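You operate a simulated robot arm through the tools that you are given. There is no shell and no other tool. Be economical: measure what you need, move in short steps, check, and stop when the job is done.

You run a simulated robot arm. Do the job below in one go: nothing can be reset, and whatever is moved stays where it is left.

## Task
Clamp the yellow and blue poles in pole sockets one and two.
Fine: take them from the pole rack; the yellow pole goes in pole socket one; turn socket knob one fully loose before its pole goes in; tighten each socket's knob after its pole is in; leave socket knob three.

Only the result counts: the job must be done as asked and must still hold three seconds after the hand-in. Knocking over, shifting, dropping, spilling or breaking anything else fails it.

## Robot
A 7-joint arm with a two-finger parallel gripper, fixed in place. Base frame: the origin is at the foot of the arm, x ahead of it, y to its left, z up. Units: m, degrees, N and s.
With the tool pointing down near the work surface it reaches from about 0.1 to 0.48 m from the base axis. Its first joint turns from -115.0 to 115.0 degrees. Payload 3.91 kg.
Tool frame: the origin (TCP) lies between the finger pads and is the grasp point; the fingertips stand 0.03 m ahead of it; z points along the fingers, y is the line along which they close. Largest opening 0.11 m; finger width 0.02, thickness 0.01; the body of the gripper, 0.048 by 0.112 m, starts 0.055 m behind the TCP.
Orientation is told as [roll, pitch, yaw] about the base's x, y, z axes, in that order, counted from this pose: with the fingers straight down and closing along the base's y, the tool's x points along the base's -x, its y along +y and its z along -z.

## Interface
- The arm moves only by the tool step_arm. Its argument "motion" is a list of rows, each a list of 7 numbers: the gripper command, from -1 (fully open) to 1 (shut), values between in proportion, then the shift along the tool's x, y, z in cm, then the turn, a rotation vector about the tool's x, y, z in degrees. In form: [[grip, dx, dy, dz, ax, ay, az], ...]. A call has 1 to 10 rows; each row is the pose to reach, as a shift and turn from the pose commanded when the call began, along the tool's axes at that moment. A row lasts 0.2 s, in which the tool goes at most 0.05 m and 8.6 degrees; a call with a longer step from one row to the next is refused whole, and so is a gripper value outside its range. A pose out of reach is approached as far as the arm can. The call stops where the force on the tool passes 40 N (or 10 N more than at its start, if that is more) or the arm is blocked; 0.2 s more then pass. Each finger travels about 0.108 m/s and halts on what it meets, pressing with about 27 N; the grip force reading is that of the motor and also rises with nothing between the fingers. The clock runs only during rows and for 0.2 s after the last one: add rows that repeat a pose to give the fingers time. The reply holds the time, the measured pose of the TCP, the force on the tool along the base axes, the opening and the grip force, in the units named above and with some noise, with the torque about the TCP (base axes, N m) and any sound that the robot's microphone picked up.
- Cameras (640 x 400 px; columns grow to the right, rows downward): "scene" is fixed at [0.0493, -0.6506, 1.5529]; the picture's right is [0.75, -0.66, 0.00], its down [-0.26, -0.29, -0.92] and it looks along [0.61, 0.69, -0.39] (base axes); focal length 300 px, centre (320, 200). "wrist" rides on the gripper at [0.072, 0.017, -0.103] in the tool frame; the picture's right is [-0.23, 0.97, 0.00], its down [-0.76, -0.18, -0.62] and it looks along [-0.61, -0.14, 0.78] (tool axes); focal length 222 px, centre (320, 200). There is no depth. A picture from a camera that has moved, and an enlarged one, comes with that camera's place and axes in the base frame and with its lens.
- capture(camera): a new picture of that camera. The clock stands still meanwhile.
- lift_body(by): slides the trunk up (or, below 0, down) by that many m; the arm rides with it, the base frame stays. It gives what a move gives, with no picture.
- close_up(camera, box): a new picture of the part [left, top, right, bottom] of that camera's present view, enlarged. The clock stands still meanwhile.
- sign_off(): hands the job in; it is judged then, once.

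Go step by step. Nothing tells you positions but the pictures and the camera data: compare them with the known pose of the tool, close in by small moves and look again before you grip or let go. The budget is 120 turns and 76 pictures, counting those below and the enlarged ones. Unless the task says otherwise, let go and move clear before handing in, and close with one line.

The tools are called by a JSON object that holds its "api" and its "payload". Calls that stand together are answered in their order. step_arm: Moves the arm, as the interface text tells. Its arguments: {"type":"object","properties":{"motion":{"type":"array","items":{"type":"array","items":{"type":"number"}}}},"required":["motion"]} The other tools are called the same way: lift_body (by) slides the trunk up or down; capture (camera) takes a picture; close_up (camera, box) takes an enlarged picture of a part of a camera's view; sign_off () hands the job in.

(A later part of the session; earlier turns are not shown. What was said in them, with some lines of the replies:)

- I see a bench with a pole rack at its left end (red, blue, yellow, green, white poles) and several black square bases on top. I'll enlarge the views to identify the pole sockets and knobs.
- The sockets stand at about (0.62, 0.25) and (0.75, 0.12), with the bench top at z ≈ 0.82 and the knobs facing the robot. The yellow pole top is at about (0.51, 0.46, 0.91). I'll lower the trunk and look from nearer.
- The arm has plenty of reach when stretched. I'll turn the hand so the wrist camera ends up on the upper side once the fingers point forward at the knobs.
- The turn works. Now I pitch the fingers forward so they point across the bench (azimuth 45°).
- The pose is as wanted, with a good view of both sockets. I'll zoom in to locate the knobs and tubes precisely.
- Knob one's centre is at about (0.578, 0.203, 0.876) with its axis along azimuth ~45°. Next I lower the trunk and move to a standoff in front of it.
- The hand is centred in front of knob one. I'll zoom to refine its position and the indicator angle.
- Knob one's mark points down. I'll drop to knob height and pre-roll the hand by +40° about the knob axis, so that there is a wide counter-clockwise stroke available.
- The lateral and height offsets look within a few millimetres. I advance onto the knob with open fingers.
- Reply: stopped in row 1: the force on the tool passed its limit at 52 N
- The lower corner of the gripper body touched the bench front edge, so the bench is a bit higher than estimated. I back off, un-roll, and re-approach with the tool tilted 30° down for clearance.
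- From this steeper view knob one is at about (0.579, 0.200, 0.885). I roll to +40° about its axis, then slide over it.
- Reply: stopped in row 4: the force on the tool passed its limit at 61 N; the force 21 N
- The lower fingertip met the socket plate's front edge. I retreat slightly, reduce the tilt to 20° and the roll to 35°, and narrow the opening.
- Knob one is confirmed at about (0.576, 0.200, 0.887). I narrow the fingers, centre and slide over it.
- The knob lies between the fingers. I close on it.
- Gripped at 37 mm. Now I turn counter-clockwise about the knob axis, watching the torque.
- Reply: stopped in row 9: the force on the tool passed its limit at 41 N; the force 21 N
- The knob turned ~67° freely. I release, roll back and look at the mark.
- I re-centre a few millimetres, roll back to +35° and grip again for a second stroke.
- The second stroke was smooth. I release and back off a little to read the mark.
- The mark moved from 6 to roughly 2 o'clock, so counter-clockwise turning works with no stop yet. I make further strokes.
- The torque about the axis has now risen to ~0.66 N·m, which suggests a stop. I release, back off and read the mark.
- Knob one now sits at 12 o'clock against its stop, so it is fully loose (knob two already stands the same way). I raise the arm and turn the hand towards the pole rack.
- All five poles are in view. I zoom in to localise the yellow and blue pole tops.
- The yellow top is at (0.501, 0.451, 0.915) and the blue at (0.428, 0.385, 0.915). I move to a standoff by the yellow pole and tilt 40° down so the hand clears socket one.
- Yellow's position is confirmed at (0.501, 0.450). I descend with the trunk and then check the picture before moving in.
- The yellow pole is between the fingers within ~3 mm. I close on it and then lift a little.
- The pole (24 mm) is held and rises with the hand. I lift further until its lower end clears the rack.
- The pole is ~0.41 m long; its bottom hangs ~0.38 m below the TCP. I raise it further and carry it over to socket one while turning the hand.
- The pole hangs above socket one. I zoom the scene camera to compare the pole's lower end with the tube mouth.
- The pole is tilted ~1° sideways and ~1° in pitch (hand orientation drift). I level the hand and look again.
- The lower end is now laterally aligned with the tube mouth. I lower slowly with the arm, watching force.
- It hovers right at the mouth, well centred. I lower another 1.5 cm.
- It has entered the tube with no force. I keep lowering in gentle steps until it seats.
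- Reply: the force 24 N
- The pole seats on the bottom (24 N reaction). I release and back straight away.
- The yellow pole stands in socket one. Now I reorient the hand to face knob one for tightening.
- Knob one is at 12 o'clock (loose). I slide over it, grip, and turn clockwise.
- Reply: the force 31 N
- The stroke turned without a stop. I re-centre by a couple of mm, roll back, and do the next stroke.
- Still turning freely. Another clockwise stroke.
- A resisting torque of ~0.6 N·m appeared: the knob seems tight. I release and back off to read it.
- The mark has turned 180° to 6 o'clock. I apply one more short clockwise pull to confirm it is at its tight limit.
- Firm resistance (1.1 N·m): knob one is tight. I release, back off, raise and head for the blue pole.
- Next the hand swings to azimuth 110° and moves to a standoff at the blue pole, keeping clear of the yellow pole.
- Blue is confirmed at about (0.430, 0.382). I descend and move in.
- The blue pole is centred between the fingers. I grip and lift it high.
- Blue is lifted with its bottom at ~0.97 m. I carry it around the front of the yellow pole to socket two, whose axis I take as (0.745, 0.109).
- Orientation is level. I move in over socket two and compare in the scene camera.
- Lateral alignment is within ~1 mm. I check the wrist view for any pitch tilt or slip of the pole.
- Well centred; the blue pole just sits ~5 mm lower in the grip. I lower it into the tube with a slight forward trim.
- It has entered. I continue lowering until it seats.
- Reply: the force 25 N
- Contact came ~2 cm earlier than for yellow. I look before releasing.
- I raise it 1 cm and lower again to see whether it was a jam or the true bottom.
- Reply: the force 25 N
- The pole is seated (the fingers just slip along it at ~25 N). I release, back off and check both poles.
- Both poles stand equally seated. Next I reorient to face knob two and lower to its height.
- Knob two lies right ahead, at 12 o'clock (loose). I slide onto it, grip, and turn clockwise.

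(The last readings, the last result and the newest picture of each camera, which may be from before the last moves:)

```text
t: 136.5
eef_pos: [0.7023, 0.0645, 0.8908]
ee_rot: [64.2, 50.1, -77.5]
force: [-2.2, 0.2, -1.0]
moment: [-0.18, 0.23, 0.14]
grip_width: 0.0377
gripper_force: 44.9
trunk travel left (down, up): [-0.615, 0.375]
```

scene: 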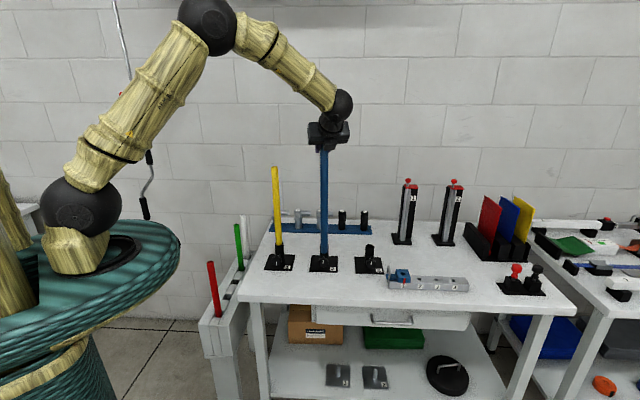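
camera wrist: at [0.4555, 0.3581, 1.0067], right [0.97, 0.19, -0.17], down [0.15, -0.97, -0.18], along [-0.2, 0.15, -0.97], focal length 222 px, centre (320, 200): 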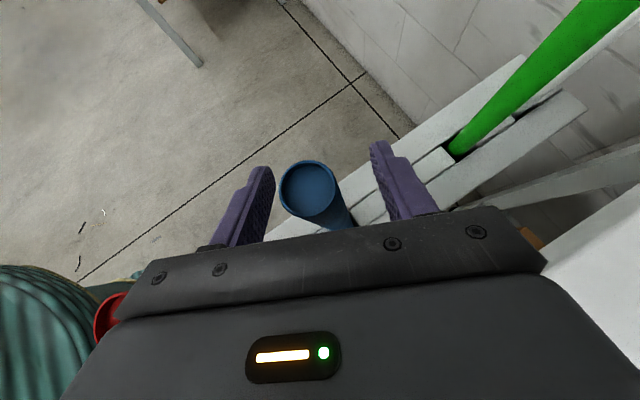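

Gripped at 38 mm with little side load. I run the first and second clockwise strokes.

{"api": "step_arm", "payload": {"motion": [[1, 0, 0, 0, 2.74, 0, 7.52], [1, 0, 0, 0, 5.47, 0, 15.0], [1, 0, 0, 0, 8.2, 0, 22.6], [1, 0, 0, 0, 10.9, 0, 30.1], [1, 0, 0, 0, 13.7, 0, 37.6], [1, 0, 0, 0, 16.4, 0, 45.1], [1, 0, 0, 0, 19.2, 0, 52.6], [1, 0, 0, 0, 21.9, 0, 60.1], [1, 0, 0, 0, 23.9, 0, 65.8]]}}

{"api": "step_arm", "payload": {"motion": [[-0.05, 0, 0, 0, 0, 0, 0], [-0.05, 0, 0, 0, -2.74, 0, -7.52], [-0.05, 0, 0, 0, -5.47, 0, -15.0], [-0.05, 0, 0, 0, -8.2, 0, -22.6], [-0.05, 0, 0, 0, -10.9, 0, -30.1], [-0.05, 0, 0, 0, -13.7, 0, -37.6], [-0.05, 0, 0, 0, -16.4, 0, -45.1], [-0.05, 0, 0, 0, -19.2, 0, -52.6], [-0.05, 0, 0, 0, -21.9, 0, -60.1], [-0.05, 0, 0, 0, -23.9, 0, -65.8]]}}

{"api": "step_arm", "payload": {"motion": [[0.4, 0, 0, 0, 0, 0, 0], [0.7, 0, 0, 0, 0, 0, 0], [1, 0, 0, 0, 0, 0, 0], [1, 0, 0, 0, 0, 0, 0]]}}

{"api": "step_arm", "payload": {"motion": [[1, 0, 0, 0, 2.74, 0, 7.52], [1, 0, 0, 0, 5.47, 0, 15.0], [1, 0, 0, 0, 8.2, 0, 22.6], [1, 0, 0, 0, 10.9, 0, 30.1], [1, 0, 0, 0, 13.7, 0, 37.6], [1, 0, 0, 0, 16.4, 0, 45.1], [1, 0, 0, 0, 19.2, 0, 52.6], [1, 0, 0, 0, 21.9, 0, 60.1], [1, 0, 0, 0, 23.9, 0, 65.8]]}}

```text
t: 138.5
eef_pos: [0.7004, 0.0646, 0.89]
ee_rot: [-63.8, 50.4, 167.2]
force: [-10.7, 4.3, -10.0]
moment: [0.0, -0.07, 1.11]
grip_width: 0.0375
gripper_force: 45.1
trunk travel left (down, up): [-0.615, 0.375]
```

```text
t: 140.7
eef_pos: [0.7016, 0.0641, 0.891]
ee_rot: [64.4, 50.1, -77.4]
force: [0.3, 0.1, 0.3]
moment: [0.01, -0.01, 0.03]
grip_width: 0.0577
gripper_force: 0.0
trunk travel left (down, up): [-0.615, 0.375]
```

```text
t: 141.7
eef_pos: [0.6993, 0.0644, 0.8898]
ee_rot: [64.2, 50.1, -77.6]
force: [-6.1, 0.5, -5.4]
moment: [-0.08, 0.08, 0.03]
grip_width: 0.0366
gripper_force: 44.5
trunk travel left (down, up): [-0.615, 0.375]
```

```text
t: 143.7
eef_pos: [0.6998, 0.0649, 0.8903]
ee_rot: [-63.8, 50.3, 167.4]
force: [-13.9, 1.8, -15.1]
moment: [-0.25, 0.22, 1.15]
grip_width: 0.0367
gripper_force: 44.5
trunk travel left (down, up): [-0.615, 0.375]
```

Third and fourth strokes for knob two, until it resists.

{"api": "step_arm", "payload": {"motion": [[-0.05, 0, 0, 0, 0, 0, 0], [-0.05, -0.2, 0.03, 0.07, -2.74, 0, -7.52], [-0.05, -0.2, 0.03, 0.07, -5.47, 0, -15.0], [-0.05, -0.2, 0.03, 0.07, -8.2, 0, -22.6], [-0.05, -0.2, 0.03, 0.07, -10.9, 0, -30.1], [-0.05, -0.2, 0.03, 0.07, -13.7, 0, -37.6], [-0.05, -0.2, 0.03, 0.07, -16.4, 0, -45.1], [-0.05, -0.2, 0.03, 0.07, -19.2, 0, -52.6], [-0.05, -0.2, 0.03, 0.07, -21.9, 0, -60.1], [-0.05, -0.2, 0.03, 0.07, -23.9, 0, -65.8]]}}

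{"api": "step_arm", "payload": {"motion": [[0.4, 0, 0, 0, 0, 0, 0], [0.7, 0, 0, 0, 0, 0, 0], [1, 0, 0, 0, 0, 0, 0], [1, 0, 0, 0, 0, 0, 0]]}}

{"api": "step_arm", "payload": {"motion": [[1, 0, 0, 0, 2.74, 0, 7.52], [1, 0, 0, 0, 5.47, 0, 15.0], [1, 0, 0, 0, 8.2, 0, 22.6], [1, 0, 0, 0, 10.9, 0, 30.1], [1, 0, 0, 0, 13.7, 0, 37.6], [1, 0, 0, 0, 16.4, 0, 45.1], [1, 0, 0, 0, 19.2, 0, 52.6], [1, 0, 0, 0, 21.9, 0, 60.1], [1, 0, 0, 0, 23.9, 0, 65.8]]}}

{"api": "step_arm", "payload": {"motion": [[-0.05, 0, 0, 0, 0, 0, 0], [-0.05, 0, 0, 0, -2.74, 0, -7.52], [-0.05, 0, 0, 0, -5.47, 0, -15.0], [-0.05, 0, 0, 0, -8.2, 0, -22.6], [-0.05, 0, 0, 0, -10.9, 0, -30.1], [-0.05, 0, 0, 0, -13.7, 0, -37.6], [-0.05, 0, 0, 0, -16.4, 0, -45.1], [-0.05, 0, 0, 0, -16.4, 0, -45.1]]}}

{"api": "step_arm", "payload": {"motion": [[0.4, 0, 0, 0, 0, 0, 0], [0.7, 0, 0, 0, 0, 0, 0], [1, 0, 0, 0, 0, 0, 0], [1, 0, 0, 0, 0, 0, 0], [1, 0, 0, 0, 2.74, 0, 7.52], [1, 0, 0, 0, 5.47, 0, 15.0], [1, 0, 0, 0, 8.2, 0, 22.6], [1, 0, 0, 0, 10.9, 0, 30.1]]}}

```text
t: 145.9
eef_pos: [0.7004, 0.065, 0.8878]
ee_rot: [64.3, 50.0, -77.4]
force: [0.4, -0.1, -0.5]
moment: [0.02, 0.01, -0.01]
grip_width: 0.0576
gripper_force: 0.1
trunk travel left (down, up): [-0.615, 0.375]
```

```text
t: 146.9
eef_pos: [0.701, 0.0646, 0.8892]
ee_rot: [64.4, 50.1, -77.4]
force: [10.7, -3.9, 9.7]
moment: [-0.79, 0.84, -0.43]
grip_width: 0.0377
gripper_force: 44.9
trunk travel left (down, up): [-0.615, 0.375]
```

```text
t: 148.9
eef_pos: [0.7002, 0.0652, 0.8885]
ee_rot: [-63.9, 50.4, 167.3]
force: [-1.9, 0.0, -0.8]
moment: [-0.39, -0.39, 0.69]
grip_width: 0.0376
gripper_force: 45.0
trunk travel left (down, up): [-0.615, 0.375]
```

```text
t: 150.7
eef_pos: [0.7003, 0.0645, 0.8878]
ee_rot: [34.7, 66.2, -103.0]
force: [0.7, 0.5, 0.4]
moment: [0.02, -0.04, -0.01]
grip_width: 0.0578
gripper_force: 0.0
trunk travel left (down, up): [-0.615, 0.375]
```

```text
t: 152.5
eef_pos: [0.7007, 0.0651, 0.8875]
ee_rot: [-44.7, 62.8, -176.6]
force: [-2.7, -2.7, -2.1]
moment: [-0.89, -0.66, 0.57]
grip_width: 0.0371
gripper_force: 45.2
trunk travel left (down, up): [-0.615, 0.375]
```

Knob two resists firmly too (~1.1 N·m). I release, retreat, raise clear and verify everything.

{"api": "step_arm", "payload": {"motion": [[-0.05, 0, 0, 0, 0, 0, 0], [-0.05, 0, 0, 0, 0, 0, 0], [-0.05, -1.0, 0, -2.8, 0, 0, 0], [-0.05, -2.4, 0, -6.6, 0, 0, 0], [-0.05, -3.8, 0, -10.3, 0, 0, 0], [-0.05, -5.1, 0, -14.1, 0, 0, 0], [-0.05, -5.1, 0, -14.1, 0, 0, 0]]}}

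{"api": "lift_body", "payload": {"by": 0.25}}

{"api": "close_up", "payload": {"camera": "scene", "box": [255, 225, 383, 305]}}

{"api": "capture", "payload": {"camera": "scene"}}

```text
t: 154.1
eef_pos: [0.5938, -0.0414, 0.8897]
ee_rot: [-44.8, 62.9, -176.9]
force: [0.3, -0.1, 0.9]
moment: [0.01, 0.03, 0.04]
grip_width: 0.058
gripper_force: 0.1
trunk travel left (down, up): [-0.615, 0.375]
```

```text
t: 156.7
eef_pos: [0.5944, -0.043, 1.14]
ee_rot: [-44.9, 62.7, -176.9]
force: [-0.3, -0.1, -0.2]
moment: [0.03, -0.01, 0.01]
grip_width: 0.0576
gripper_force: 0.2
trunk travel left (down, up): [-0.865, 0.125]
```

```text
5.00 times, centred on (319, 265) of scene
camera zoom: at [0.0493, -0.6506, 1.5529], right [0.75, -0.66, 0.0], down [-0.26, -0.29, -0.92], along [0.61, 0.69, -0.39], focal length 1498 px, centre (325, -125)
```

zoom: 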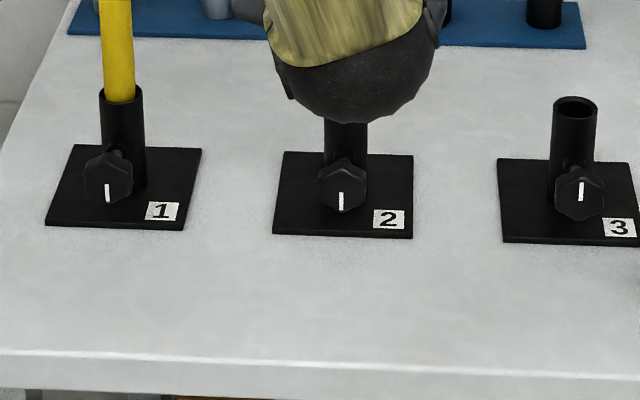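

```text
15 pictures are left
```

scene: 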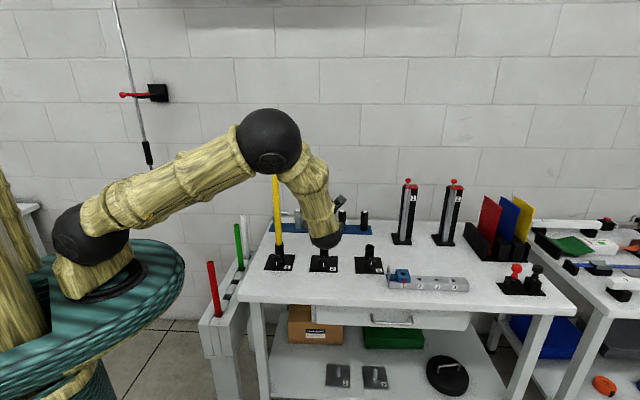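

Knobs one and two both point down (tight) and knob three is untouched. One wrist picture will confirm the blue pole.

{"api": "capture", "payload": {"camera": "wrist"}}

```text
14 pictures are left
camera wrist: at [0.5771, -0.1272, 1.2322], right [0.54, -0.66, -0.52], down [-0.83, -0.36, -0.42], along [0.09, 0.66, -0.75], focal length 222 px, centre (320, 200)
```

wrist: 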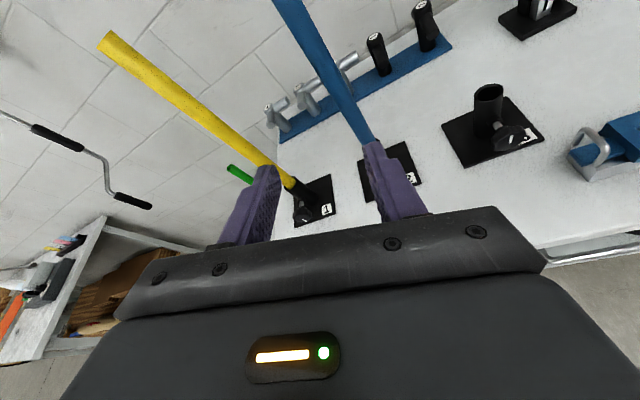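

Both poles stand clamped in their sockets and the hand is clear, so I hand the job in.

{"api": "sign_off", "payload": {}}

```text
The job is handed in.
```

The yellow pole is clamped in socket one and the blue pole in socket two. Knob one was turned fully loose before its pole went in, both knobs are tight, and knob three was left alone.
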